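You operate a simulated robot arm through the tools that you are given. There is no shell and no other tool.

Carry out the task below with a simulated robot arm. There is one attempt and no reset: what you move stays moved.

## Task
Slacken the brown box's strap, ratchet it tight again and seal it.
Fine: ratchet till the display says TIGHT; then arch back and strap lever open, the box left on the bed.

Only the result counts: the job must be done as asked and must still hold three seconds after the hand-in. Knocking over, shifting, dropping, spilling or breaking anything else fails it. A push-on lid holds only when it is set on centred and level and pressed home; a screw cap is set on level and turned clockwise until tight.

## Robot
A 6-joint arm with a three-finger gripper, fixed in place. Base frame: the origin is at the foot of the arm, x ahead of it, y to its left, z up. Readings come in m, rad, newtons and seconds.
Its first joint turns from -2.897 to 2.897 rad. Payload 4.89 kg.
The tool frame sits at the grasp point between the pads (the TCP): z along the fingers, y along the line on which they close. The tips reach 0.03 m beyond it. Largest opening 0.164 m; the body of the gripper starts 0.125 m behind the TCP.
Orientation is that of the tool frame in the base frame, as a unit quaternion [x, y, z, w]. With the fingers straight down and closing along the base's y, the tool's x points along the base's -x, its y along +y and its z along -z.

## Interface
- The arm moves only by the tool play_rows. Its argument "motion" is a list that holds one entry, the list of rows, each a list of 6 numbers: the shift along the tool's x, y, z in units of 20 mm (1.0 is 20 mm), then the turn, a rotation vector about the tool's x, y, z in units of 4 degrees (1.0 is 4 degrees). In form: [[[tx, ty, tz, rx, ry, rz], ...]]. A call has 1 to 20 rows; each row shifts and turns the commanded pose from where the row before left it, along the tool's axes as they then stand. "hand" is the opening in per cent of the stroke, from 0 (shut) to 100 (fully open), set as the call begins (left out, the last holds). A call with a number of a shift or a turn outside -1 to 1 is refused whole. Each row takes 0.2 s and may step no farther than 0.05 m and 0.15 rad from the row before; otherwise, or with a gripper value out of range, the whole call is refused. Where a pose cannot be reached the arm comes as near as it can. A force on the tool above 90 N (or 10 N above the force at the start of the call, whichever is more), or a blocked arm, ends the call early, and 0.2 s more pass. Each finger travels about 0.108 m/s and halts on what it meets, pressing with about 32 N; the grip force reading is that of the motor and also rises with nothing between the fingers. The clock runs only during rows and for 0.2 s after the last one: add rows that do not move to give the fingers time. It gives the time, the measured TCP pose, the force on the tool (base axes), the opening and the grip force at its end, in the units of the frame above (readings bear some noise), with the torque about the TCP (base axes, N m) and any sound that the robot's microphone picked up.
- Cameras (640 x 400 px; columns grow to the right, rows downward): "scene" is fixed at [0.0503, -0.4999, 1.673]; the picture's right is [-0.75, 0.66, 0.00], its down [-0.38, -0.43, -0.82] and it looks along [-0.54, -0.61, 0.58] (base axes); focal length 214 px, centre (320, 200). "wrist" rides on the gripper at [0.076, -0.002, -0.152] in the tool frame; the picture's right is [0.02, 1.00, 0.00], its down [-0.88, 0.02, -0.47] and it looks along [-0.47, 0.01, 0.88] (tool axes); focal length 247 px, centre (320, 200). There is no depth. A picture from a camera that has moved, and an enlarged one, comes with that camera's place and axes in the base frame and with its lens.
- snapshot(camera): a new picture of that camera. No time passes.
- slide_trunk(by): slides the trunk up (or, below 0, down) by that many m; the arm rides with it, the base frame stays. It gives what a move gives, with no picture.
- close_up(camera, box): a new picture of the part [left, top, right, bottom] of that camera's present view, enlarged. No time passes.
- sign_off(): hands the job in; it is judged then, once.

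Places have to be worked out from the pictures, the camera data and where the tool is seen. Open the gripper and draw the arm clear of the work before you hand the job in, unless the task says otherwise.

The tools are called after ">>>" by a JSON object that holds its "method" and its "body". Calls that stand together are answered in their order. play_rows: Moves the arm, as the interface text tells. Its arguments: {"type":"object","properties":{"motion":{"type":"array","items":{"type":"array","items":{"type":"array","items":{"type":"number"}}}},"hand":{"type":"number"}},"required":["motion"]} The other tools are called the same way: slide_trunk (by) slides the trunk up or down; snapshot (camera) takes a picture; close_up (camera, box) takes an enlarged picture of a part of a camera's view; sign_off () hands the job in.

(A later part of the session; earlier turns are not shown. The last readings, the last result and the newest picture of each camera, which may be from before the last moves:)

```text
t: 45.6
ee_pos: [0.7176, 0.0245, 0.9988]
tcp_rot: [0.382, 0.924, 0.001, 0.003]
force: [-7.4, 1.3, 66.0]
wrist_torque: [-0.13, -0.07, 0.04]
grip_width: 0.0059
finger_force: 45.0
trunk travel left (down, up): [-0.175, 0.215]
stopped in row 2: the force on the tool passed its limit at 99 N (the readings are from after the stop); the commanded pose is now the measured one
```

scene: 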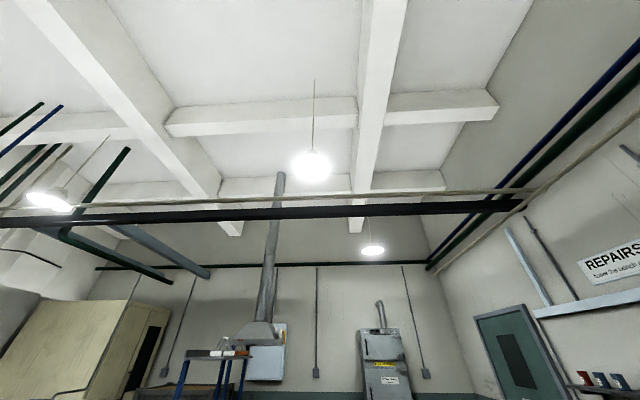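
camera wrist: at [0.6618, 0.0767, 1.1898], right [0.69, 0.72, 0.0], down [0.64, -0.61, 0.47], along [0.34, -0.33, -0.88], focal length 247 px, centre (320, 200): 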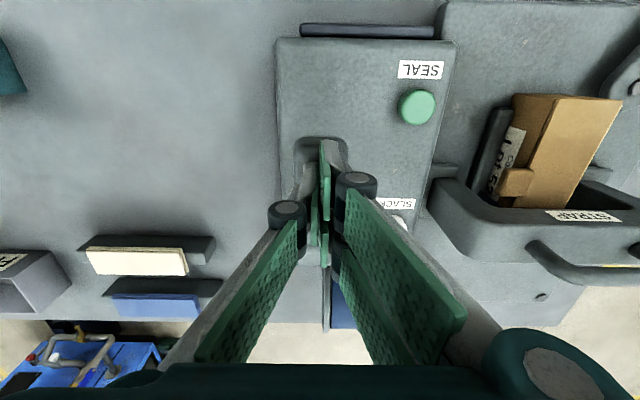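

That is a hard stop at tip z≈0.969 with no click. I check the lever's position in this state.

>>> {"method": "snapshot", "body": {"camera": "wrist"}}

>>> {"method": "close_up", "body": {"camera": "wrist", "box": [240, 100, 400, 300]}}

```text
taken
camera wrist: at [0.6614, 0.076, 1.1507], right [0.69, 0.72, 0.0], down [0.63, -0.61, 0.48], along [0.35, -0.33, -0.88], focal length 247 px, centre (320, 200)
```

wrist: 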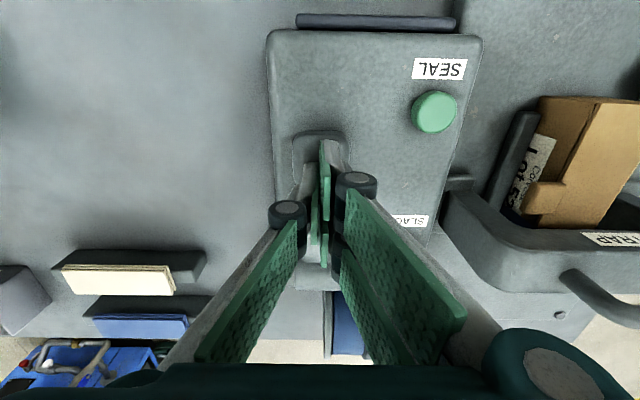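

```text
2.00 times, centred on (320, 200) of wrist
camera zoom: at [0.6614, 0.076, 1.1507], right [0.69, 0.72, 0.0], down [0.63, -0.61, 0.48], along [0.35, -0.33, -0.88], focal length 494 px, centre (320, 200)
```

zoom: 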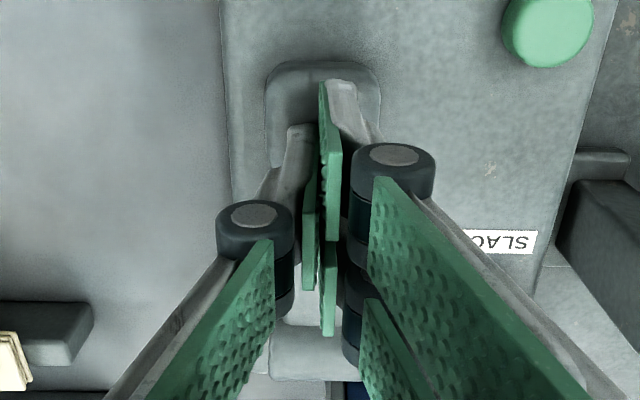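

The lever reaches a lower stop without clicking, so the stroke is likely upward and needs a firmer (form-fit) hold than pad friction. I lift off, move left and roll the tool to look at the lever's underside clearance from the left side.

>>> {"method": "play_rows", "body": {"motion": [[[0, 0, -1, 0, 0, 0], [0, 0, -1, 0, 0, 0], [0, 0, -1, 0, 0, 0], [0, 0, -1, 0, 0, 0], [0, 0, -1, 0, 0, 0], [0, -1, 0, 0, 0, 0], [0, -1, 0, 0, 0, 0], [0, -1, 0, 0, 0, 0], [0, -1, 0, 0, 0, 0], [0, -1, 0, 0, 0, 0], [0, 0, 0, 0, 0, 0]]]}}

>>> {"method": "play_rows", "body": {"motion": [[[0, 0, 0, -1, 0, 0], [0, 0, 0, -1, 0, 0], [0, 0, 0, -1, 0, 0], [0, 0, 0, -1, 0, 0], [0, 0, 0, -1, 0, 0], [0, 0, 0, -1, 0, 0], [0, 0, 0, -1, 0, 0], [0, 0, 0, -1, 0, 0], [0, 0, 0, -1, 0, 0], [0, 0, 0, -1, 0, 0], [0, 0, 0, -1, 0, 0], [0, 0, 0, 0, 0, 0]]]}}

>>> {"method": "snapshot", "body": {"camera": "wrist"}}

```text
t: 48.0
ee_pos: [0.6493, -0.0457, 1.0952]
tcp_rot: [0.383, 0.924, 0.0, 0.001]
force: [-0.2, 0.1, 0.1]
wrist_torque: [-0.04, 0.01, 0.03]
grip_width: 0.0
finger_force: 44.8
trunk travel left (down, up): [-0.175, 0.215]
```

```text
t: 50.6
ee_pos: [0.65, -0.0466, 1.097]
tcp_rot: [0.354, 0.856, 0.347, 0.144]
force: [-0.2, -0.2, 0.4]
wrist_torque: [0.02, -0.02, -0.04]
grip_width: 0.0
finger_force: 45.4
trunk travel left (down, up): [-0.175, 0.215]
```

```text
taken
camera wrist: at [0.5185, -0.0686, 1.204], right [0.49, 0.52, 0.7], down [0.4, -0.85, 0.35], along [0.77, 0.1, -0.62], focal length 247 px, centre (320, 200)
```

wrist: 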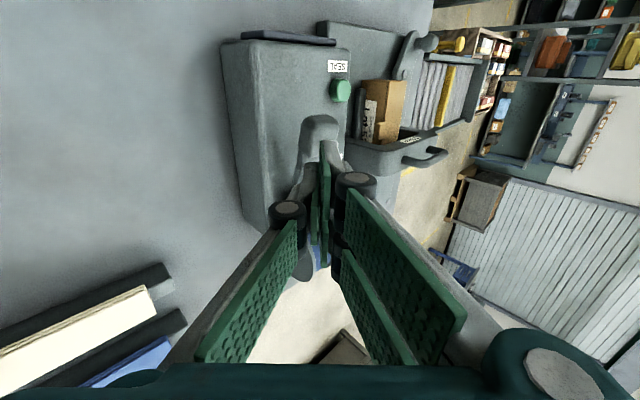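

The arm takes the roll fine. I look closer at the lever's side profile.

>>> {"method": "close_up", "body": {"camera": "wrist", "box": [210, 20, 410, 220]}}

>>> {"method": "play_rows", "body": {"motion": [[[0.5, 0, 0, -1, 0, 0], [0.5, 0, 0, -1, 0, 0], [0.5, 0, 0, -1, 0, 0], [0.5, 0, 0, -1, 0, 0], [0.5, 0, 0, -1, 0, 0], [0.5, 0, 0, -1, 0, 0], [0.5, 0, 0, -1, 0, 0], [0.5, 0, 0, -1, 0, 0], [0, 0, 0, 0, 0, 0]]]}}

>>> {"method": "snapshot", "body": {"camera": "wrist"}}

>>> {"method": "close_up", "body": {"camera": "wrist", "box": [210, 80, 410, 280]}}

```text
2.00 times, centred on (310, 120) of wrist
camera zoom: at [0.5185, -0.0686, 1.204], right [0.49, 0.52, 0.7], down [0.4, -0.85, 0.35], along [0.77, 0.1, -0.62], focal length 494 px, centre (340, 360)
```

zoom: 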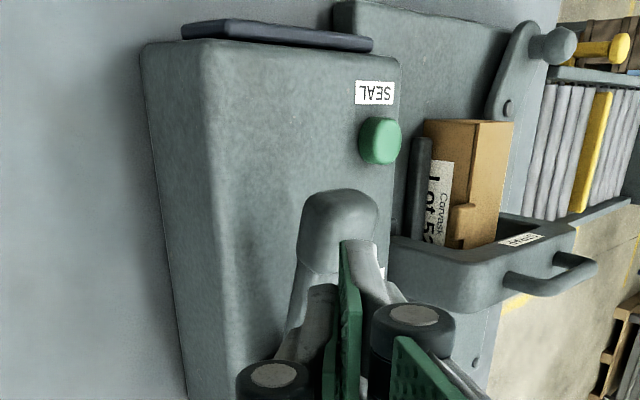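

```text
t: 52.6
ee_pos: [0.5924, 0.0085, 1.0962]
tcp_rot: [0.301, 0.728, 0.569, 0.237]
force: [0.1, 0.8, 0.0]
wrist_torque: [0.05, -0.05, 0.01]
grip_width: 0.0
finger_force: 44.9
trunk travel left (down, up): [-0.175, 0.215]
```

```text
taken
camera wrist: at [0.4327, -0.0429, 1.1304], right [0.15, 0.19, 0.97], down [0.3, -0.94, 0.13], along [0.94, 0.27, -0.2], focal length 247 px, centre (320, 200)
```

wrist: 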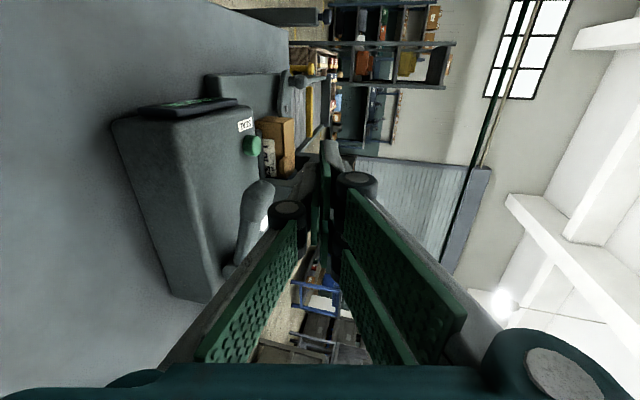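

```text
2.00 times, centred on (310, 180) of wrist
camera zoom: at [0.4327, -0.0429, 1.1304], right [0.15, 0.19, 0.97], down [0.3, -0.94, 0.13], along [0.94, 0.27, -0.2], focal length 494 px, centre (340, 240)
```

zoom: 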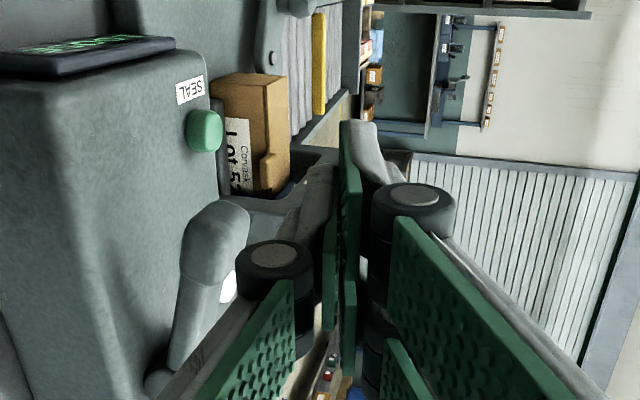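

The side profile shows the lever resting about 25° above the panel. I check the display after that full press.

>>> {"method": "close_up", "body": {"camera": "wrist", "box": [130, 80, 250, 140]}}

>>> {"method": "close_up", "body": {"camera": "wrist", "box": [210, 100, 310, 310]}}

```text
5.33 times, centred on (190, 110) of wrist
camera zoom: at [0.4327, -0.0429, 1.1304], right [0.15, 0.19, 0.97], down [0.3, -0.94, 0.13], along [0.94, 0.27, -0.2], focal length 1317 px, centre (1013, 680)
```

zoom: 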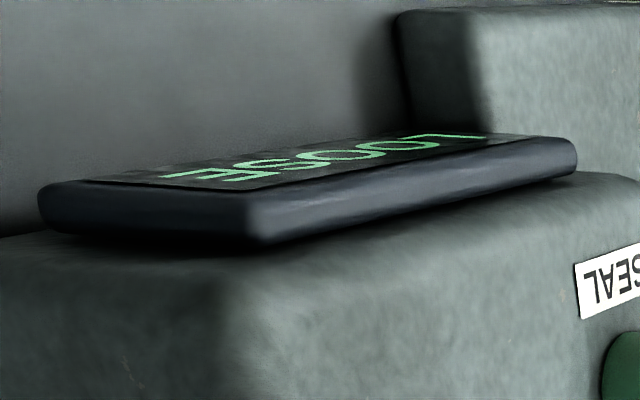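

```text
1.90 times, centred on (260, 205) of wrist
camera zoom: at [0.4327, -0.0429, 1.1304], right [0.15, 0.19, 0.97], down [0.3, -0.94, 0.13], along [0.94, 0.27, -0.2], focal length 470 px, centre (434, 190)
```

zoom: 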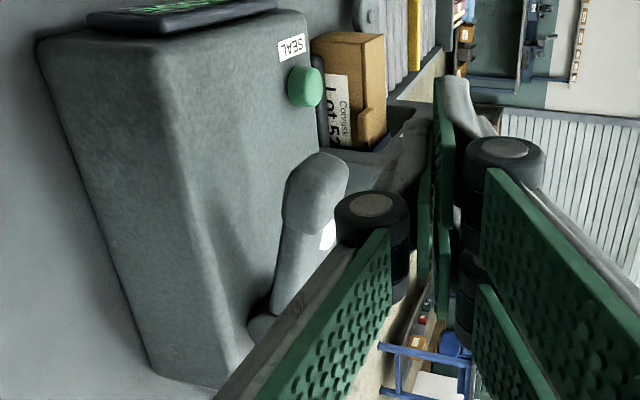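

Display is still LOOSE, so the panel lever (spring-returned, pressed to its lower stop) has no effect yet — perhaps the knob lever on the bed must be changed first, or is itself the ratchet. I level the tool again and go to inspect the knob lever.

>>> {"method": "play_rows", "body": {"motion": [[[0, 0, 0, 1, 0, 0], [0, 0, 0, 1, 0, 0], [0, 0, 0, 1, 0, 0], [0, 0, 0, 1, 0, 0], [0, 0, 0, 1, 0, 0], [0, 0, 0, 1, 0, 0], [0, 0, 0, 1, 0, 0], [0, 0, 0, 1, 0, 0], [0, 0, 0, 1, 0, 0], [0, 0, 0, 1, 0, 0], [0, 0, 0, 1, 0, 0], [0, 0, 0, 1, 0, 0], [0, 0, 0, 1, 0, 0], [0, 0, 0, 1, 0, 0], [0, 0, 0, 1, 0, 0], [0, 0, 0, 1, 0, 0], [0, 0, 0, 1, 0, 0], [0, 0, 0, 1, 0, 0], [0, 0, 0, 1, 0, 0], [0, 0, 0, 0, 0, 0]]]}}

>>> {"method": "play_rows", "body": {"motion": [[[0.2, 1, -0.2, 0, 0, 0], [0.2, 1, -0.2, 0, 0, 0], [0.2, 1, -0.2, 0, 0, 0], [0.2, 1, -0.2, 0, 0, 0], [0.2, 1, -0.2, 0, 0, 0], [0.2, 1, 0, 0, 0, 0], [0.2, 1, 0, 0, 0, 0], [0.2, 1, 0, 0, 0, 0], [0.2, 1, 0, 0, 0, 0], [0.2, 1, 0, 0, 0, 0], [0.2, 1, 0, 0, 0, 0], [0.2, 1, 0, 0, 0, 0], [0.2, 1, 0, 0, 0, 0], [0.2, 1, 0, 0, 0, 0], [0.2, 1, 0, 0, 0, 0], [0.2, 1, 0, 0, 0, 0], [0.2, 1, 0, 0, 0, 0], [0.2, 1, 0, 0, 0, 0], [0, 0, 0, 0, 0, 0]]]}}

>>> {"method": "snapshot", "body": {"camera": "wrist"}}

```text
t: 56.9
ee_pos: [0.5917, 0.0103, 1.0963]
tcp_rot: [0.382, 0.924, -0.001, 0.001]
force: [0.7, 0.0, 0.1]
wrist_torque: [-0.01, 0.04, 0.01]
grip_width: 0.0003
finger_force: 45.2
trunk travel left (down, up): [-0.175, 0.215]
```

```text
t: 60.9
ee_pos: [0.7941, 0.3162, 1.1158]
tcp_rot: [0.383, 0.924, 0.001, 0.001]
force: [0.3, -0.4, -0.2]
wrist_torque: [0.01, 0.05, -0.04]
grip_width: 0.0
finger_force: 44.7
trunk travel left (down, up): [-0.175, 0.215]
```

```text
taken
camera wrist: at [0.7383, 0.3687, 1.2672], right [0.69, 0.72, 0.0], down [0.64, -0.61, 0.47], along [0.34, -0.33, -0.88], focal length 247 px, centre (320, 200)
```

wrist: 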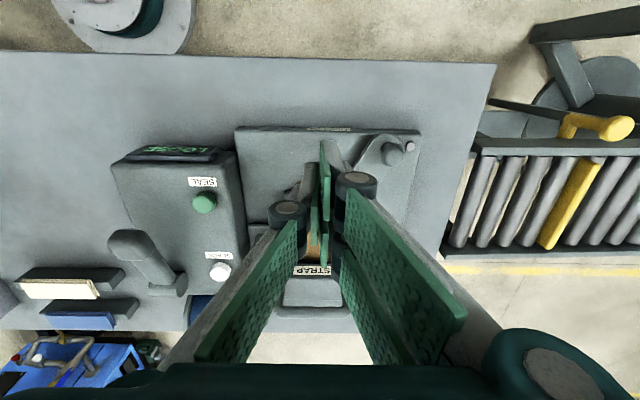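

The fingers hide the crank's pivot; I shift left and toward the front for a clear, closer look at it.

>>> {"method": "play_rows", "body": {"motion": [[[0.6, -1, 0, 0, 0, 0], [0.6, -1, 0, 0, 0, 0], [0.6, -1, 0, 0, 0, 0], [0.6, -1, 0, 0, 0, 0], [0, 0, 0, 0, 0, 0]]]}}

>>> {"method": "snapshot", "body": {"camera": "wrist"}}

>>> {"method": "close_up", "body": {"camera": "wrist", "box": [370, 130, 520, 280]}}

```text
t: 62.0
ee_pos: [0.7041, 0.2944, 1.1175]
tcp_rot: [0.383, 0.924, 0.0, 0.0]
force: [-0.8, 0.0, 1.3]
wrist_torque: [0.0, -0.07, -0.06]
grip_width: 0.0
finger_force: 45.0
trunk travel left (down, up): [-0.175, 0.215]
```

```text
taken
camera wrist: at [0.6481, 0.3462, 1.2674], right [0.69, 0.72, 0.0], down [0.64, -0.61, 0.47], along [0.34, -0.33, -0.88], focal length 247 px, centre (320, 200)
```

wrist: 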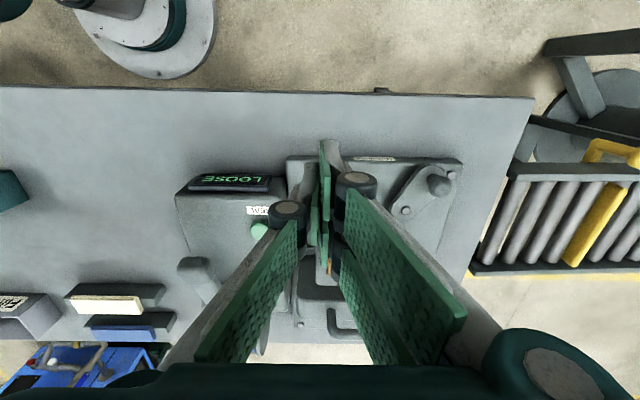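

```text
2.67 times, centred on (445, 205) of wrist
camera zoom: at [0.6481, 0.3462, 1.2674], right [0.69, 0.72, 0.0], down [0.64, -0.61, 0.47], along [0.34, -0.33, -0.88], focal length 659 px, centre (-13, 187)
```

zoom: 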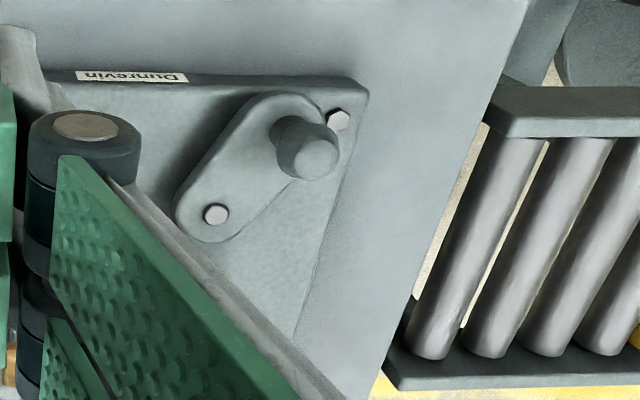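

The crank pivot is about (0.898, 0.304) and the knob (0.880, 0.367, top ≈0.94). I move above the knob with the gripper half open.

>>> {"method": "play_rows", "body": {"motion": [[[-0.405, 0.977, 0, 0, 0, 0], [-0.405, 0.977, 0, 0, 0, 0], [-0.405, 0.977, 0, 0, 0, 0], [-0.405, 0.977, 0, 0, 0, 0], [-0.405, 0.977, 0, 0, 0, 0], [-0.405, 0.977, 0, 0, 0, 0], [-0.405, 0.977, 0, 0, 0, 0], [-0.405, 0.977, 0, 0, 0, 0], [-0.405, 0.977, 0, 0, 0, 0], [0, 0, 1, 0, 0, 0], [0, 0, 1, 0, 0, 0], [0, 0, 1, 0, 0, 0], [0, 0, 0, 0, 0, 0]]], "hand": 50}}

>>> {"method": "snapshot", "body": {"camera": "wrist"}}

```text
t: 64.8
ee_pos: [0.8798, 0.3646, 1.0572]
tcp_rot: [0.383, 0.924, 0.0, 0.001]
force: [0.0, 0.0, -0.9]
wrist_torque: [-0.03, 0.04, -0.01]
grip_width: 0.0821
finger_force: 0.0
trunk travel left (down, up): [-0.175, 0.215]
```

```text
taken
camera wrist: at [0.8231, 0.4165, 1.208], right [0.69, 0.72, 0.0], down [0.64, -0.61, 0.47], along [0.34, -0.33, -0.88], focal length 247 px, centre (320, 200)
```

wrist: 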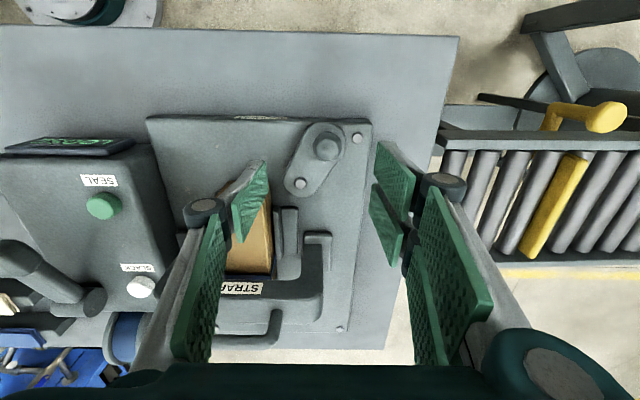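

The knob lies just below, 4 mm to the right of the TCP. I correct, descend to its height and grip it.

>>> {"method": "play_rows", "body": {"motion": [[[0, 0.2, 1, 0, 0, 0], [0, 0, 1, 0, 0, 0], [0, 0, 1, 0, 0, 0], [0, 0, 1, 0, 0, 0], [0, 0, 0.7, 0, 0, 0], [0, 0, 0.7, 0, 0, 0], [0, 0, 0, 0, 0, 0]]]}}

>>> {"method": "snapshot", "body": {"camera": "wrist"}}

>>> {"method": "play_rows", "body": {"motion": [[[0, 0, 0, 0, 0, 0], [0, 0, 0, 0, 0, 0], [0, 0, 0, 0, 0, 0]]], "hand": 0}}

```text
t: 66.5
ee_pos: [0.8841, 0.3692, 0.9482]
tcp_rot: [0.383, 0.924, 0.0, 0.002]
force: [0.3, -0.5, -0.5]
wrist_torque: [-0.02, 0.03, 0.01]
grip_width: 0.0819
finger_force: 0.0
trunk travel left (down, up): [-0.175, 0.215]
```

```text
taken
camera wrist: at [0.8277, 0.4214, 1.0991], right [0.69, 0.72, 0.0], down [0.64, -0.61, 0.47], along [0.34, -0.33, -0.88], focal length 247 px, centre (320, 200)
```

wrist: 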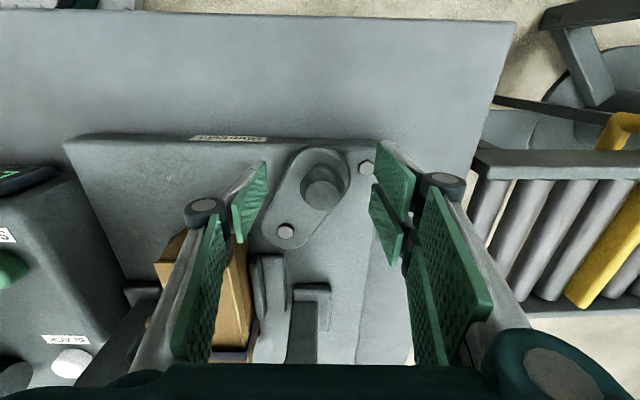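

```text
t: 67.2
ee_pos: [0.8858, 0.3706, 0.9474]
tcp_rot: [0.383, 0.924, 0.001, 0.002]
force: [24.4, 18.9, 8.9]
wrist_torque: [-0.14, -0.07, 0.37]
grip_width: 0.0314
finger_force: 45.3
trunk travel left (down, up): [-0.175, 0.215]
```

Knob gripped (31 mm). I relieve the sideways load, then test a small counter-clockwise arc step.

>>> {"method": "play_rows", "body": {"motion": [[[0, 0.15, 0, 0, 0, 0], [0, 0, 0, 0, 0, 0]]]}}

>>> {"method": "play_rows", "body": {"motion": [[[0.12, -0.22, 0, 0, 0, 0], [0.12, -0.22, 0, 0, 0, 0], [0, 0, 0, 0, 0, 0]]]}}

>>> {"method": "snapshot", "body": {"camera": "wrist"}}

```text
t: 67.8
ee_pos: [0.8853, 0.3707, 0.947]
tcp_rot: [0.383, 0.924, 0.0, 0.001]
force: [-10.7, 2.9, -13.1]
wrist_torque: [0.18, 0.34, -0.58]
grip_width: 0.0312
finger_force: 44.9
trunk travel left (down, up): [-0.175, 0.215]
```

```text
t: 68.5
ee_pos: [0.8857, 0.3701, 0.9475]
tcp_rot: [0.383, 0.924, 0.004, 0.005]
force: [41.3, 15.9, -14.7]
wrist_torque: [-0.24, 0.04, 0.17]
grip_width: 0.0311
finger_force: 45.0
trunk travel left (down, up): [-0.175, 0.215]
stopped in row 3: the force on the tool passed its limit at 99 N (the readings are from after the stop); the commanded pose is now the measured one
```

```text
taken
camera wrist: at [0.8268, 0.4221, 1.0987], right [0.69, 0.72, 0.01], down [0.63, -0.61, 0.48], along [0.35, -0.33, -0.88], focal length 247 px, centre (320, 200)
```

wrist: 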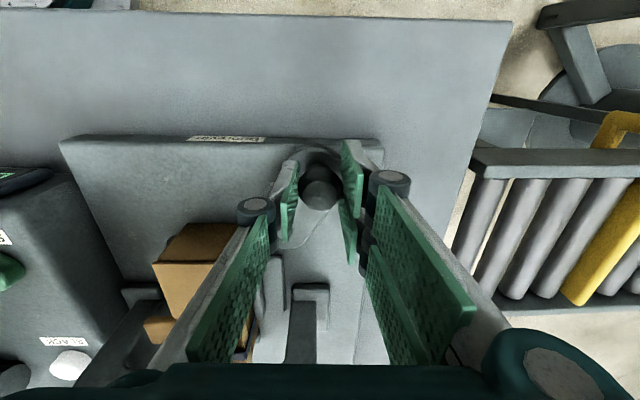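

Counter-clockwise is blocked hard. I test clockwise by 10 mm.

>>> {"method": "play_rows", "body": {"motion": [[[-0.14, 0.205, 0, 0, 0, 0], [-0.14, 0.205, 0, 0, 0, 0], [0, 0, 0, 0, 0, 0]]]}}

>>> {"method": "snapshot", "body": {"camera": "wrist"}}

```text
t: 69.3
ee_pos: [0.8915, 0.371, 0.9484]
tcp_rot: [0.383, 0.924, 0.002, 0.004]
force: [-9.3, -10.6, -32.4]
wrist_torque: [0.06, 0.07, -0.56]
grip_width: 0.0311
finger_force: 44.8
trunk travel left (down, up): [-0.175, 0.215]
```

```text
taken
camera wrist: at [0.8336, 0.423, 1.1004], right [0.69, 0.72, 0.01], down [0.63, -0.61, 0.48], along [0.35, -0.33, -0.88], focal length 247 px, centre (320, 200)
```

wrist: 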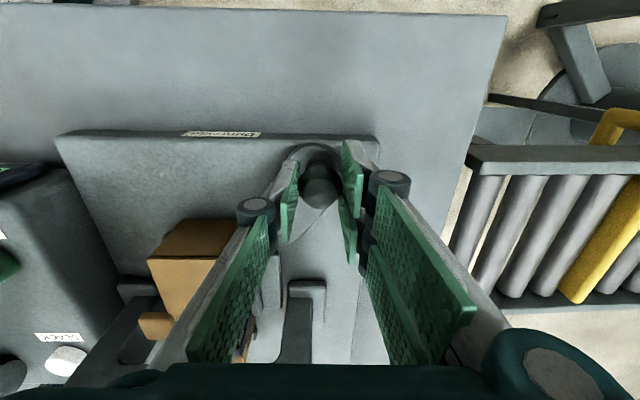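

Clockwise gives way. I continue clockwise along the arc about the pivot, listening for sounds.

>>> {"method": "play_rows", "body": {"motion": [[[-0.22, 0.21, 0, 0, 0, 0], [-0.22, 0.21, 0, 0, 0, 0], [-0.24, 0.168, 0, 0, 0, 0], [-0.24, 0.168, 0, 0, 0, 0], [0, 0, 0, 0, 0, 0]]]}}

>>> {"method": "snapshot", "body": {"camera": "wrist"}}

```text
t: 70.5
ee_pos: [0.9148, 0.3702, 0.952]
tcp_rot: [0.382, 0.924, 0.002, 0.004]
force: [-7.1, -7.0, -12.2]
wrist_torque: [0.04, 0.09, -0.47]
grip_width: 0.0305
finger_force: 45.4
trunk travel left (down, up): [-0.175, 0.215]
```

```text
taken
camera wrist: at [0.8572, 0.4217, 1.103], right [0.69, 0.72, 0.01], down [0.63, -0.61, 0.48], along [0.35, -0.33, -0.88], focal length 247 px, centre (320, 200)
```

wrist: 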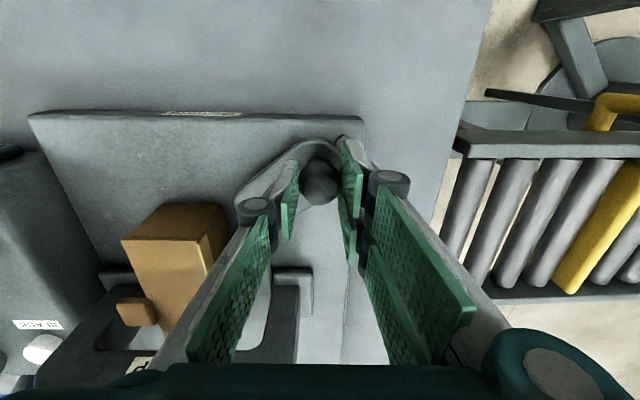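

The crank follows clockwise easily. I keep going along the arc.

>>> {"method": "play_rows", "body": {"motion": [[[-0.3, 0.106, 0, 0, 0, 0], [-0.3, 0.106, 0, 0, 0, 0], [-0.281, 0.076, 0, 0, 0, 0], [-0.281, 0.076, 0, 0, 0, 0], [0, 0, 0, 0, 0, 0]]]}}

>>> {"method": "snapshot", "body": {"camera": "wrist"}}

```text
t: 71.7
ee_pos: [0.9367, 0.361, 0.9528]
tcp_rot: [0.382, 0.924, 0.004, 0.006]
force: [31.9, 53.7, 31.3]
wrist_torque: [0.61, 0.04, 0.09]
grip_width: 0.031
finger_force: 45.8
trunk travel left (down, up): [-0.175, 0.215]
```

```text
taken
camera wrist: at [0.8787, 0.4122, 1.1029], right [0.69, 0.72, 0.01], down [0.63, -0.61, 0.48], along [0.35, -0.32, -0.88], focal length 247 px, centre (320, 200)
```

wrist: 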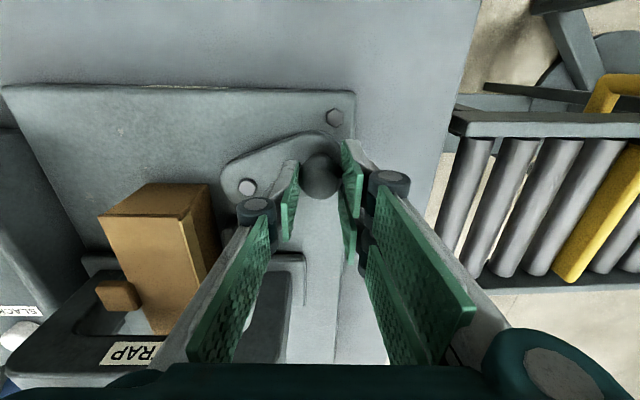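

The load is radial: the true pivot is nearer (0.902, 0.309). I correct the arc and continue clockwise.

>>> {"method": "play_rows", "body": {"motion": [[[-0.277, 0.094, 0, 0, 0, 0], [-0.277, 0.094, 0, 0, 0, 0], [-0.283, -0.021, 0, 0, 0, 0], [-0.283, -0.021, 0, 0, 0, 0], [0, 0, 0, 0, 0, 0]]]}}

>>> {"method": "snapshot", "body": {"camera": "wrist"}}

```text
t: 72.7
ee_pos: [0.9551, 0.3465, 0.9502]
tcp_rot: [0.383, 0.924, 0.005, 0.006]
force: [13.8, 14.6, 2.2]
wrist_torque: [0.02, 0.0, -0.32]
grip_width: 0.0318
finger_force: 45.2
trunk travel left (down, up): [-0.175, 0.215]
stopped in row 5: the force on the tool passed its limit at 92 N (the readings are from after the stop); the commanded pose is now the measured one
```

```text
taken
camera wrist: at [0.8973, 0.3984, 1.1008], right [0.69, 0.72, 0.01], down [0.63, -0.61, 0.48], along [0.35, -0.32, -0.88], focal length 247 px, centre (320, 200)
```

wrist: 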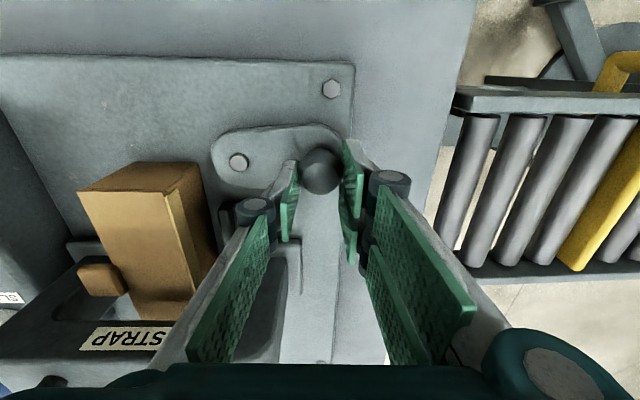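

The crank now points nearly to the right (about 71° from its start). I probe 5 mm farther to see whether this is a stop.

>>> {"method": "play_rows", "body": {"motion": [[[-0.12, -0.02, 0, 0, 0, 0], [-0.12, -0.02, 0, 0, 0, 0]]]}}

```text
t: 73.3
ee_pos: [0.9581, 0.3442, 0.9498]
tcp_rot: [0.383, 0.924, 0.005, 0.005]
force: [26.0, 37.2, 5.9]
wrist_torque: [0.08, 0.0, -0.54]
grip_width: 0.0318
finger_force: 44.3
trunk travel left (down, up): [-0.175, 0.215]
```

The residual load is radial, not a stop. I widen the arc slightly and continue.

>>> {"method": "play_rows", "body": {"motion": [[[-0.24, 0.03, 0, 0, 0, 0], [-0.24, 0.0, 0, 0, 0, 0], [-0.22, -0.1, 0, 0, 0, 0], [-0.22, -0.1, 0, 0, 0, 0]]]}}

>>> {"method": "snapshot", "body": {"camera": "wrist"}}

```text
t: 74.3
ee_pos: [0.9695, 0.3355, 0.9496]
tcp_rot: [0.381, 0.925, 0.006, 0.006]
force: [17.5, 28.1, -11.7]
wrist_torque: [-0.54, -0.23, -0.59]
grip_width: 0.0283
finger_force: 44.8
trunk travel left (down, up): [-0.175, 0.215]
stopped in row 4: the force on the tool passed its limit at 95 N (the readings are from after the stop); the commanded pose is now the measured one
```

```text
taken
camera wrist: at [0.9103, 0.3866, 1.1002], right [0.69, 0.72, 0.02], down [0.63, -0.61, 0.48], along [0.36, -0.32, -0.88], focal length 247 px, centre (320, 200)
```

wrist: 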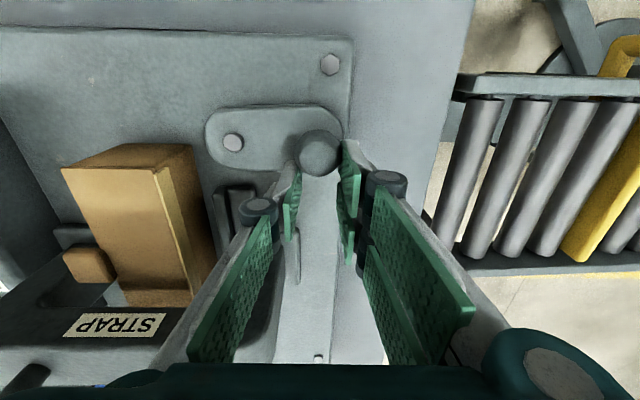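

The pads slid past the knob: the crank has reached its other stop, pointing straight to the right (about 60° from the start). I release it, back up and look at the display and the lever.

>>> {"method": "play_rows", "body": {"motion": [[[0.2, 0, 0, 0, 0, 0], [0, 0, 0, 0, 0, 0], [0, 0, 0, 0, 0, 0], [0, 0, -1, 0, 0, 0], [0, 0, -1, 0, 0, 0], [0, 0, -1, 0, 0, 0], [0, 0, -1, 0, 0, 0], [0, 0, -1, 0, 0, 0], [0, 0, -1, 0, 0, 0], [0, 0, -1, 0, 0, 0], [0, 0, -1, 0, 0, 0], [0, 0, 0, 0, 0, 0]]], "hand": 50}}

>>> {"method": "play_rows", "body": {"motion": [[[1, -1, 0, 0, 0, 0], [1, -1, 0, 0, 0, 0], [1, -1, 0, 0, 0, 0], [1, -1, 0, 0, 0, 0], [1, -1, 0, 0, 0, 0], [1, -1, 0, 0, 0, 0], [1, -1, 0, 0, 0, 0], [1, -1, 0, 0, 0, 0], [0, 0, 0, 0, 0, 0]]]}}

>>> {"method": "snapshot", "body": {"camera": "wrist"}}

```text
t: 76.9
ee_pos: [0.962, 0.3353, 1.1082]
tcp_rot: [0.381, 0.924, 0.007, 0.006]
force: [-1.0, -0.1, 0.4]
wrist_torque: [0.01, -0.03, 0.01]
grip_width: 0.0821
finger_force: 0.1
trunk travel left (down, up): [-0.175, 0.215]
```

```text
t: 78.9
ee_pos: [0.7371, 0.3336, 1.1053]
tcp_rot: [0.382, 0.924, 0.007, 0.005]
force: [-0.6, 0.2, -0.4]
wrist_torque: [0.06, -0.07, -0.02]
grip_width: 0.0823
finger_force: 0.1
trunk travel left (down, up): [-0.175, 0.215]
```

```text
taken
camera wrist: at [0.6784, 0.3844, 1.2569], right [0.69, 0.72, 0.02], down [0.63, -0.61, 0.48], along [0.36, -0.32, -0.88], focal length 247 px, centre (320, 200)
```

wrist: 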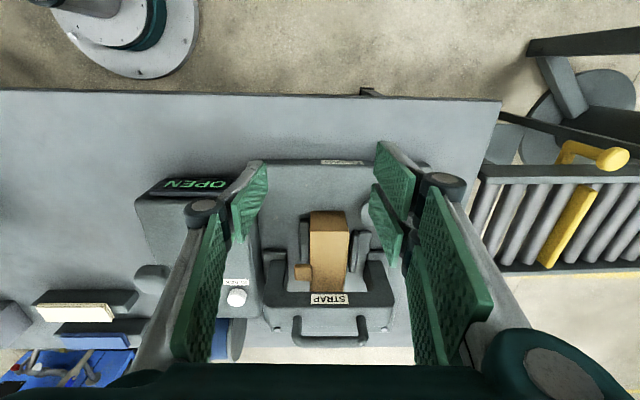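

The display now seems to read OPEN, so this crank is the strap lever: it was closed at first and is open now. I confirm with a close-up.

>>> {"method": "close_up", "body": {"camera": "wrist", "box": [130, 160, 260, 220]}}

>>> {"method": "close_up", "body": {"camera": "wrist", "box": [240, 190, 410, 360]}}

```text
4.92 times, centred on (195, 190) of wrist
camera zoom: at [0.6784, 0.3844, 1.2569], right [0.69, 0.72, 0.02], down [0.63, -0.61, 0.48], along [0.36, -0.32, -0.88], focal length 1216 px, centre (935, 249)
```

zoom: 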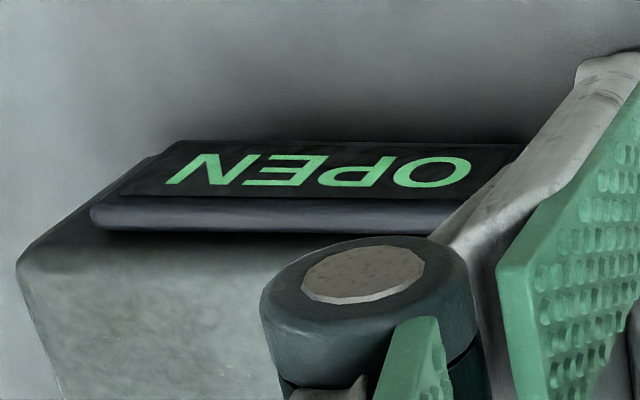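

```text
2.35 times, centred on (325, 275) of wrist
camera zoom: at [0.6784, 0.3844, 1.2569], right [0.69, 0.72, 0.02], down [0.63, -0.61, 0.48], along [0.36, -0.32, -0.88], focal length 581 px, centre (308, 24)
```

zoom: 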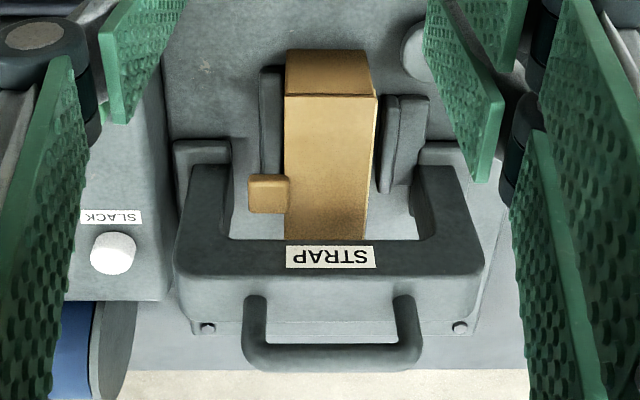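

Confirmed OPEN. I go back to the knob to close the strap lever again before ratcheting.

>>> {"method": "play_rows", "body": {"motion": [[[-0.752, 0.912, 0, 0.24, 0.055, 0], [-0.752, 0.912, 0, 0, 0, 0], [-0.752, 0.912, 0, 0, 0, 0], [-0.752, 0.912, 0, 0, 0, 0], [-0.752, 0.912, 0, 0, 0, 0], [-0.752, 0.912, 0, 0, 0, 0], [-0.752, 0.912, 0, 0, 0, 0], [-0.752, 0.912, 0, 0, 0, 0], [-0.752, 0.912, 0, 0, 0, 0], [0, 0, 1, 0, 0, 0], [0, 0, 1, 0, 0, 0], [0, 0, 1, 0, 0, 0], [0, 0, 1, 0, 0, 0], [0, 0, 0, 0, 0, 0]]]}}

>>> {"method": "snapshot", "body": {"camera": "wrist"}}

```text
t: 81.9
ee_pos: [0.9479, 0.3549, 1.0298]
tcp_rot: [0.381, 0.925, 0.0, 0.001]
force: [-0.4, 0.3, -0.3]
wrist_torque: [-0.08, 0.01, -0.01]
grip_width: 0.0819
finger_force: 0.1
trunk travel left (down, up): [-0.175, 0.215]
```

```text
taken
camera wrist: at [0.8915, 0.4067, 1.1803], right [0.69, 0.72, 0.0], down [0.64, -0.61, 0.47], along [0.34, -0.33, -0.88], focal length 247 px, centre (320, 200)
```

wrist: 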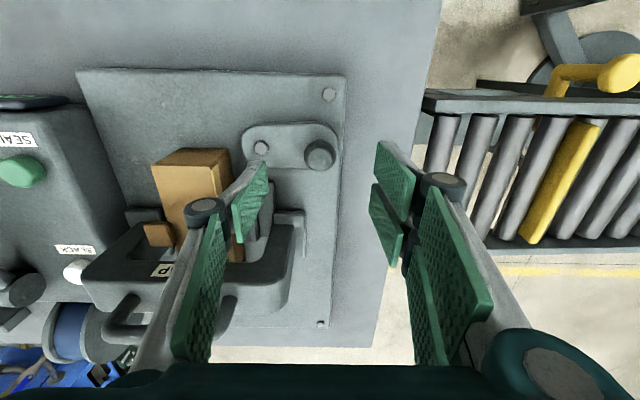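

Knob centred below. I descend, grip it and swing it counter-clockwise back to its closed stop.

>>> {"method": "play_rows", "body": {"motion": [[[0, -0.12, 1, 0, 0, 0], [0, 0, 1, 0, 0, 0], [0, 0, 1, 0, 0, 0], [0, 0, 0.95, 0, 0, 0], [0, 0, 0, 0, 0, 0]]]}}

>>> {"method": "play_rows", "body": {"motion": [[[0, 0, 0, 0, 0, 0], [0, 0, 0, 0, 0, 0], [0, 0, 0, 0, 0, 0]]], "hand": 0}}

>>> {"method": "play_rows", "body": {"motion": [[[0.278, -0.035, 0, 0, 0, 0], [0.278, -0.035, 0, 0, 0, 0], [0.278, -0.035, 0, 0, 0, 0], [0.26, -0.108, 0, 0, 0, 0], [0.26, -0.108, 0, 0, 0, 0], [0.26, -0.108, 0, 0, 0, 0], [0, 0, 0, 0, 0, 0]]]}}

>>> {"method": "snapshot", "body": {"camera": "wrist"}}

```text
t: 83.1
ee_pos: [0.9475, 0.353, 0.9481]
tcp_rot: [0.382, 0.924, 0.0, 0.001]
force: [-0.1, 0.4, 0.0]
wrist_torque: [0.02, -0.02, -0.01]
grip_width: 0.0821
finger_force: 0.1
trunk travel left (down, up): [-0.175, 0.215]
```

```text
t: 83.9
ee_pos: [0.9473, 0.3545, 0.9474]
tcp_rot: [0.381, 0.924, 0.001, 0.001]
force: [24.7, 21.2, 9.7]
wrist_torque: [-0.08, -0.07, 0.34]
grip_width: 0.0315
finger_force: 44.9
trunk travel left (down, up): [-0.175, 0.215]
```

```text
t: 85.5
ee_pos: [0.9176, 0.3747, 0.9474]
tcp_rot: [0.381, 0.925, -0.001, 0.0]
force: [29.6, 68.4, -9.4]
wrist_torque: [-0.02, 0.47, 1.25]
grip_width: 0.0315
finger_force: 45.1
trunk travel left (down, up): [-0.175, 0.215]
```

```text
taken
camera wrist: at [0.8612, 0.4272, 1.0992], right [0.69, 0.72, 0.0], down [0.64, -0.61, 0.47], along [0.34, -0.33, -0.88], focal length 247 px, centre (320, 200)
```

wrist: 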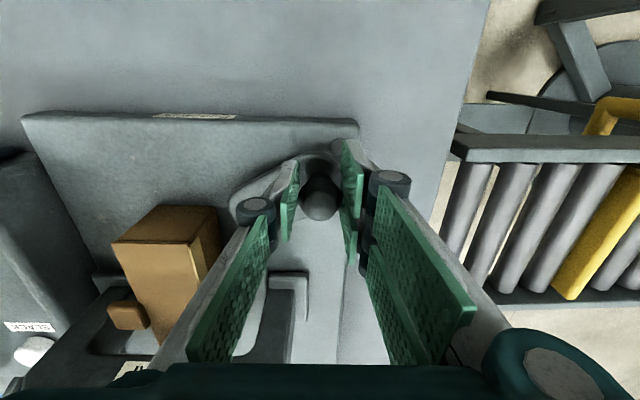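

The crank is following; the load is radial again, so I widen the arc by a few millimetres and continue to the closed stop.

>>> {"method": "play_rows", "body": {"motion": [[[0.255, -0.113, 0, 0, 0, 0], [0.255, -0.113, 0, 0, 0, 0], [0.255, -0.113, 0, 0, 0, 0], [0.17, -0.246, 0, 0, 0, 0], [0.17, -0.246, 0, 0, 0, 0], [0.17, -0.246, 0, 0, 0, 0], [0.06, -0.1, 0, 0, 0, 0]]]}}

>>> {"method": "snapshot", "body": {"camera": "wrist"}}

```text
t: 87.1
ee_pos: [0.884, 0.3712, 0.9484]
tcp_rot: [0.383, 0.924, -0.001, 0.002]
force: [20.4, 22.5, 1.4]
wrist_torque: [-0.26, -0.08, 0.47]
grip_width: 0.0316
finger_force: 44.6
trunk travel left (down, up): [-0.175, 0.215]
```

```text
taken
camera wrist: at [0.8277, 0.4238, 1.0994], right [0.69, 0.72, 0.0], down [0.64, -0.61, 0.48], along [0.34, -0.33, -0.88], focal length 247 px, centre (320, 200)
```

wrist: 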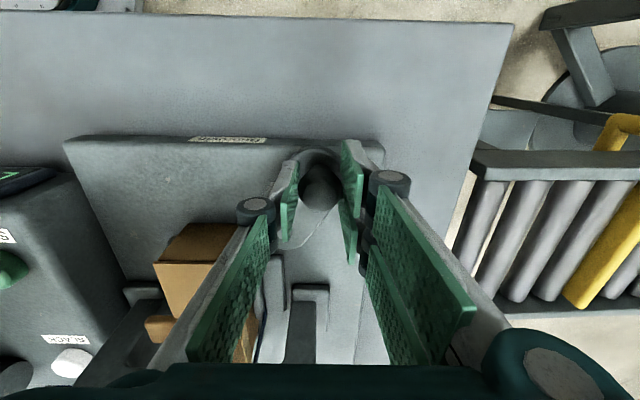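

Back at the closed stop. I release, rise and move where the display is visible.

>>> {"method": "play_rows", "body": {"motion": [[[0, 0, 0, 0, 0, 0], [0, 0, 0, 0, 0, 0], [0, 0, -1, 0, 0, 0], [0, 0, -1, 0, 0, 0], [0, 0, -1, 0, 0, 0], [0, 0, -1, 0, 0, 0], [0, 0, -1, 0, 0, 0], [0, 0, -1, 0, 0, 0], [0, 0, -1, 0, 0, 0], [0, 0, -1, 0, 0, 0], [0.404, -1, 0, 0, 0, 0], [0.404, -1, 0, 0, 0, 0], [0.404, -1, 0, 0, 0, 0], [0.404, -1, 0, 0, 0, 0], [0.404, -1, 0, 0, 0, 0], [0.404, -1, 0, 0, 0, 0], [0.404, -1, 0, 0, 0, 0], [0.404, -1, 0, 0, 0, 0], [0.404, -1, 0, 0, 0, 0], [0, 0, 0, 0, 0, 0]]], "hand": 50}}

>>> {"method": "snapshot", "body": {"camera": "wrist"}}

```text
t: 91.3
ee_pos: [0.7015, 0.2955, 1.1081]
tcp_rot: [0.382, 0.924, -0.001, 0.001]
force: [0.1, 0.2, -0.2]
wrist_torque: [0.0, -0.04, 0.0]
grip_width: 0.082
finger_force: 0.0
trunk travel left (down, up): [-0.175, 0.215]
```

```text
taken
camera wrist: at [0.6451, 0.3479, 1.2596], right [0.69, 0.72, 0.0], down [0.64, -0.61, 0.47], along [0.34, -0.33, -0.88], focal length 247 px, centre (320, 200)
```

wrist: 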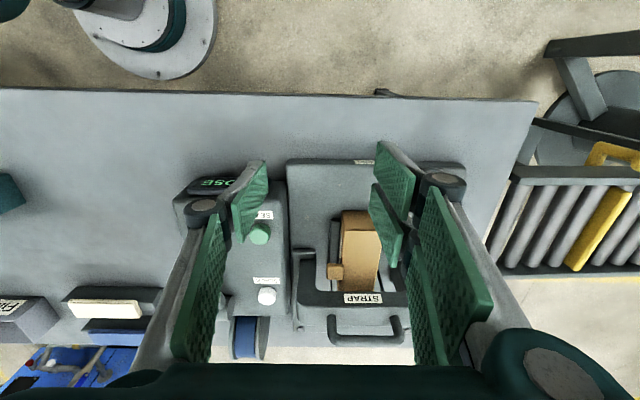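

The display reads LOOSE again, so the strap lever is closed. The panel lever's rest has a soft lower limit and pads slip upward at about 40 N, so I will approach it from its left with one finger beneath the grip for a firm lift. First I move to the left of the panel.

>>> {"method": "play_rows", "body": {"motion": [[[-0.5875, -0.953, 0, 0, 0, 0], [-0.5875, -0.953, 0, 0, 0, 0], [-0.5875, -0.953, 0, 0, 0, 0], [-0.5875, -0.953, 0, 0, 0, 0], [-0.5875, -0.953, 0, 0, 0, 0], [-0.5875, -0.953, 0, 0, 0, 0], [-0.5875, -0.953, 0, 0, 0, 0], [-0.5875, -0.953, 0, 0, 0, 0], [-0.5875, -0.953, 0, 0, 0, 0], [-0.5875, -0.953, 0, 0, 0, 0], [-0.5875, -0.953, 0, 0, 0, 0], [-0.5875, -0.953, 0, 0, 0, 0], [-0.5875, -0.953, 0, 0, 0, 0], [-0.5875, -0.953, 0, 0, 0, 0], [-0.5875, -0.953, 0, 0, 0, 0], [-0.5875, -0.953, 0, 0, 0, 0], [0, 0, 0, 0, 0, 0]]], "hand": 43}}

>>> {"method": "play_rows", "body": {"motion": [[[0, 0, 0, -1, 0, 0], [0, 0, 0, -1, 0, 0], [0, 0, 0, -1, 0, 0], [0, 0, 0, -1, 0, 0], [0, 0, 0, -1, 0, 0], [0, 0, 0, -1, 0, 0], [0, 0, 0, -1, 0, 0], [0, 0, 0, -1, 0, 0], [0, 0, 0, -1, 0, 0], [0, 0, 0, -1, 0, 0], [0, 0, 0, -1, 0, 0], [0, 0, 0, -1, 0, 0], [0, 0, 0, -1, 0, 0], [0, 0, 0, -1, 0, 0], [0, 0, 0, -1, 0, 0], [0, 0, 0, -1, 0, 0], [0, 0, 0, -1, 0, 0], [0, 0, 0, -1, 0, 0], [0, 0, 0, -1, 0, 0], [0, 0, 0, -1, 0, 0]]]}}

>>> {"method": "play_rows", "body": {"motion": [[[0, 0, 0, -1, 0, 0], [0, 0, 0, -1, 0, 0], [0, 0, 0, -0.5, 0, 0], [0, 0, 0, 0, 0, 0]]]}}

>>> {"method": "snapshot", "body": {"camera": "wrist"}}

```text
t: 94.9
ee_pos: [0.6226, -0.0546, 1.1115]
tcp_rot: [0.382, 0.924, 0.001, 0.002]
force: [0.2, -0.3, 0.3]
wrist_torque: [-0.04, 0.02, -0.01]
grip_width: 0.0705
finger_force: 0.1
trunk travel left (down, up): [-0.175, 0.215]
```

```text
t: 99.1
ee_pos: [0.6194, -0.0541, 1.109]
tcp_rot: [0.291, 0.708, 0.594, 0.246]
force: [-1.1, 0.8, 0.7]
wrist_torque: [-0.08, 0.0, -0.14]
grip_width: 0.0704
finger_force: 0.1
trunk travel left (down, up): [-0.175, 0.215]
```

```text
t: 100.1
ee_pos: [0.6293, -0.0607, 1.1319]
tcp_rot: [0.269, 0.654, 0.653, 0.269]
force: [-0.5, 0.2, 0.4]
wrist_torque: [0.02, 0.02, 0.03]
grip_width: 0.0706
finger_force: 0.1
out of reach, approached as far as the arm can: row 2, 3
trunk travel left (down, up): [-0.175, 0.215]
```

```text
taken
camera wrist: at [0.4673, -0.1155, 1.13], right [-0.01, 0.02, 1.0], down [0.29, -0.96, 0.02], along [0.96, 0.29, 0.01], focal length 247 px, centre (320, 200)
```

wrist: 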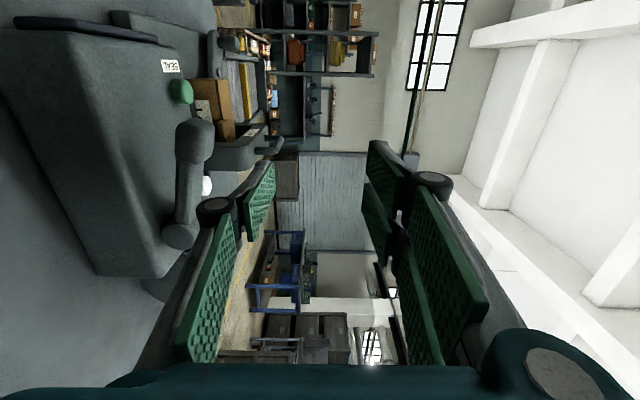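

Now I have a true side profile of the lever (image right is up). I zoom in on it.

>>> {"method": "close_up", "body": {"camera": "wrist", "box": [120, 80, 280, 280]}}

```text
2.00 times, centred on (200, 180) of wrist
camera zoom: at [0.4673, -0.1155, 1.13], right [-0.01, 0.02, 1.0], down [0.29, -0.96, 0.02], along [0.96, 0.29, 0.01], focal length 494 px, centre (560, 240)
```

zoom: 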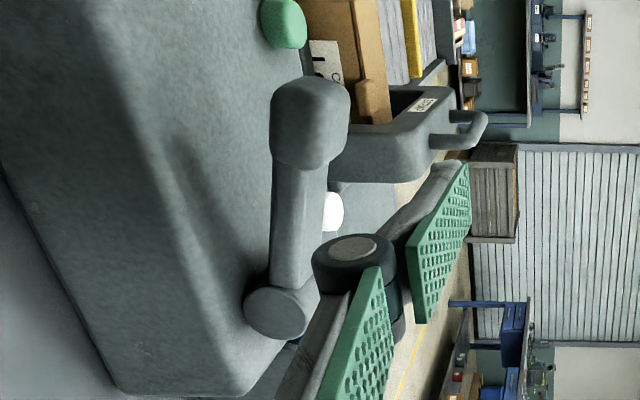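

The side view shows the grip spans z≈0.978–1.013 at rest, so my earlier press to tip z≈0.969 pushed the lever some 20° flat onto the panel, a real stroke. Probably several pumps are needed; I return the tool upright to pump the lever from above.

>>> {"method": "play_rows", "body": {"motion": [[[0, 0, 0, 1, 0, 0], [0, 0, 0, 1, 0, 0], [0, 0, 0, 1, 0, 0], [0, 0, 0, 1, 0, 0], [0, 0, 0, 1, 0, 0], [0, 0, 0, 1, 0, 0], [0, 0, 0, 1, 0, 0], [0, 0, 0, 1, 0, 0], [0, 0, 0, 1, 0, 0], [0, 0, 0, 1, 0, 0], [0, 0, 0, 1, 0, 0], [0, 0, 0, 1, 0, 0], [0, 0, 0, 1, 0, 0], [0, 0, 0, 1, 0, 0], [0, 0, 0, 1, 0, 0], [0, 0, 0, 1, 0, 0], [0, 0, 0, 1, 0, 0], [0, 0, 0, 1, 0, 0], [0, 0, 0, 1, 0, 0], [0, 0, 0, 1, 0, 0]]], "hand": 0}}

>>> {"method": "play_rows", "body": {"motion": [[[0, 0, 0, 1, 0, 0], [0, 0, 0, 1, 0, 0], [0, 0, 0, 0.5, 0, 0], [0, 0, 0, 0, 0, 0]]]}}

```text
t: 104.3
ee_pos: [0.6289, -0.0603, 1.1325]
tcp_rot: [0.38, 0.921, 0.081, 0.033]
force: [-1.3, 0.1, -0.3]
wrist_torque: [0.03, -0.07, 0.01]
grip_width: 0.0
finger_force: 31.7
trunk travel left (down, up): [-0.175, 0.215]
```

```text
t: 105.3
ee_pos: [0.6296, -0.0595, 1.1314]
tcp_rot: [0.382, 0.924, 0.0, 0.0]
force: [-0.3, 0.4, -0.5]
wrist_torque: [0.01, 0.08, 0.01]
grip_width: 0.0001
finger_force: 31.9
trunk travel left (down, up): [-0.175, 0.215]
```

I move over the lever grip and press it down in a full stroke.

>>> {"method": "play_rows", "body": {"motion": [[[0, 1, 0, 0, 0, 0], [0, 1, 0, 0, 0, 0], [0, 1, 0, 0, 0, 0], [0, 1, 0, 0, 0, 0], [0, 1, 0, 0, 0, 0], [0, 1, 0, 0, 0, 0], [0, 0, 1, 0, 0, 0], [0, 0, 1, 0, 0, 0], [0, 0, 1, 0, 0, 0], [0, 0, 1, 0, 0, 0], [0, 0, 0, 0, 0, 0]]]}}

>>> {"method": "play_rows", "body": {"motion": [[[0, 0, 0.25, 0, 0, 0], [0, 0, 0.25, 0, 0, 0], [0, 0, 0.25, 0, 0, 0], [0, 0, 0.25, 0, 0, 0]]]}}

>>> {"method": "play_rows", "body": {"motion": [[[0, 0, 0.25, 0, 0, 0], [0, 0, 0.25, 0, 0, 0], [0, 0, 0.25, 0, 0, 0], [0, 0, 0.25, 0, 0, 0]]]}}

>>> {"method": "play_rows", "body": {"motion": [[[0, 0, 0.15, 0, 0, 0], [0, 0, 0.15, 0, 0, 0], [0, 0, 0.15, 0, 0, 0]]]}}

```text
t: 107.7
ee_pos: [0.7152, 0.0244, 1.052]
tcp_rot: [0.382, 0.924, 0.001, 0.002]
force: [-0.5, 0.0, -0.8]
wrist_torque: [-0.01, 0.02, -0.02]
grip_width: 0.0001
finger_force: 32.2
trunk travel left (down, up): [-0.175, 0.215]
```

```text
t: 108.7
ee_pos: [0.7154, 0.0246, 1.0324]
tcp_rot: [0.382, 0.924, 0.0, 0.001]
force: [0.4, 0.4, 0.5]
wrist_torque: [0.02, 0.0, -0.01]
grip_width: 0.0001
finger_force: 31.8
trunk travel left (down, up): [-0.175, 0.215]
```

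```text
t: 109.7
ee_pos: [0.7148, 0.0248, 1.013]
tcp_rot: [0.382, 0.924, 0.0, 0.001]
force: [0.2, 0.9, 2.4]
wrist_torque: [0.07, 0.05, 0.03]
grip_width: 0.0
finger_force: 32.4
trunk travel left (down, up): [-0.175, 0.215]
```

```text
t: 110.5
ee_pos: [0.7153, 0.024, 1.005]
tcp_rot: [0.382, 0.924, 0.0, 0.001]
force: [1.0, 0.9, 1.6]
wrist_torque: [0.09, 0.02, -0.02]
grip_width: 0.0
finger_force: 32.4
trunk travel left (down, up): [-0.175, 0.215]
```

Contact force is still near zero at tip z≈0.975, which conflicts with the side view. I check where the tips are relative to the lever.

>>> {"method": "snapshot", "body": {"camera": "wrist"}}

>>> {"method": "close_up", "body": {"camera": "wrist", "box": [240, 100, 400, 320]}}

```text
taken
camera wrist: at [0.659, 0.0762, 1.1556], right [0.69, 0.72, 0.0], down [0.64, -0.61, 0.47], along [0.34, -0.33, -0.88], focal length 247 px, centre (320, 200)
```

wrist: 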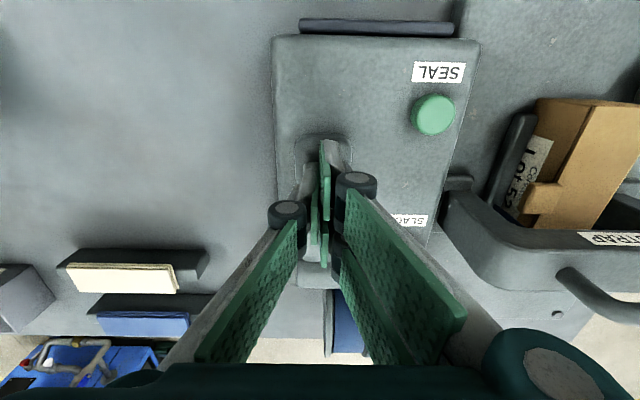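

```text
1.82 times, centred on (320, 210) of wrist
camera zoom: at [0.659, 0.0762, 1.1556], right [0.69, 0.72, 0.0], down [0.64, -0.61, 0.47], along [0.34, -0.33, -0.88], focal length 449 px, centre (320, 182)
```

zoom: 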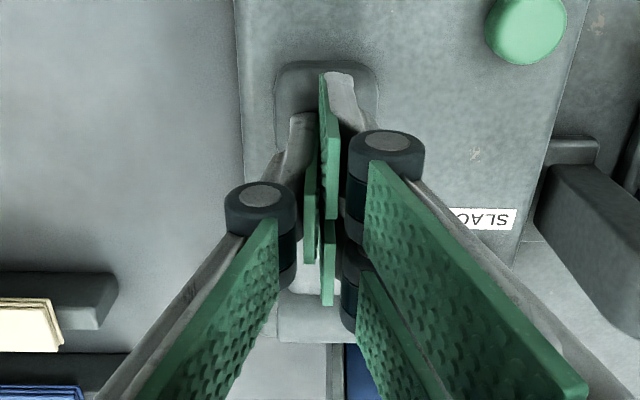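

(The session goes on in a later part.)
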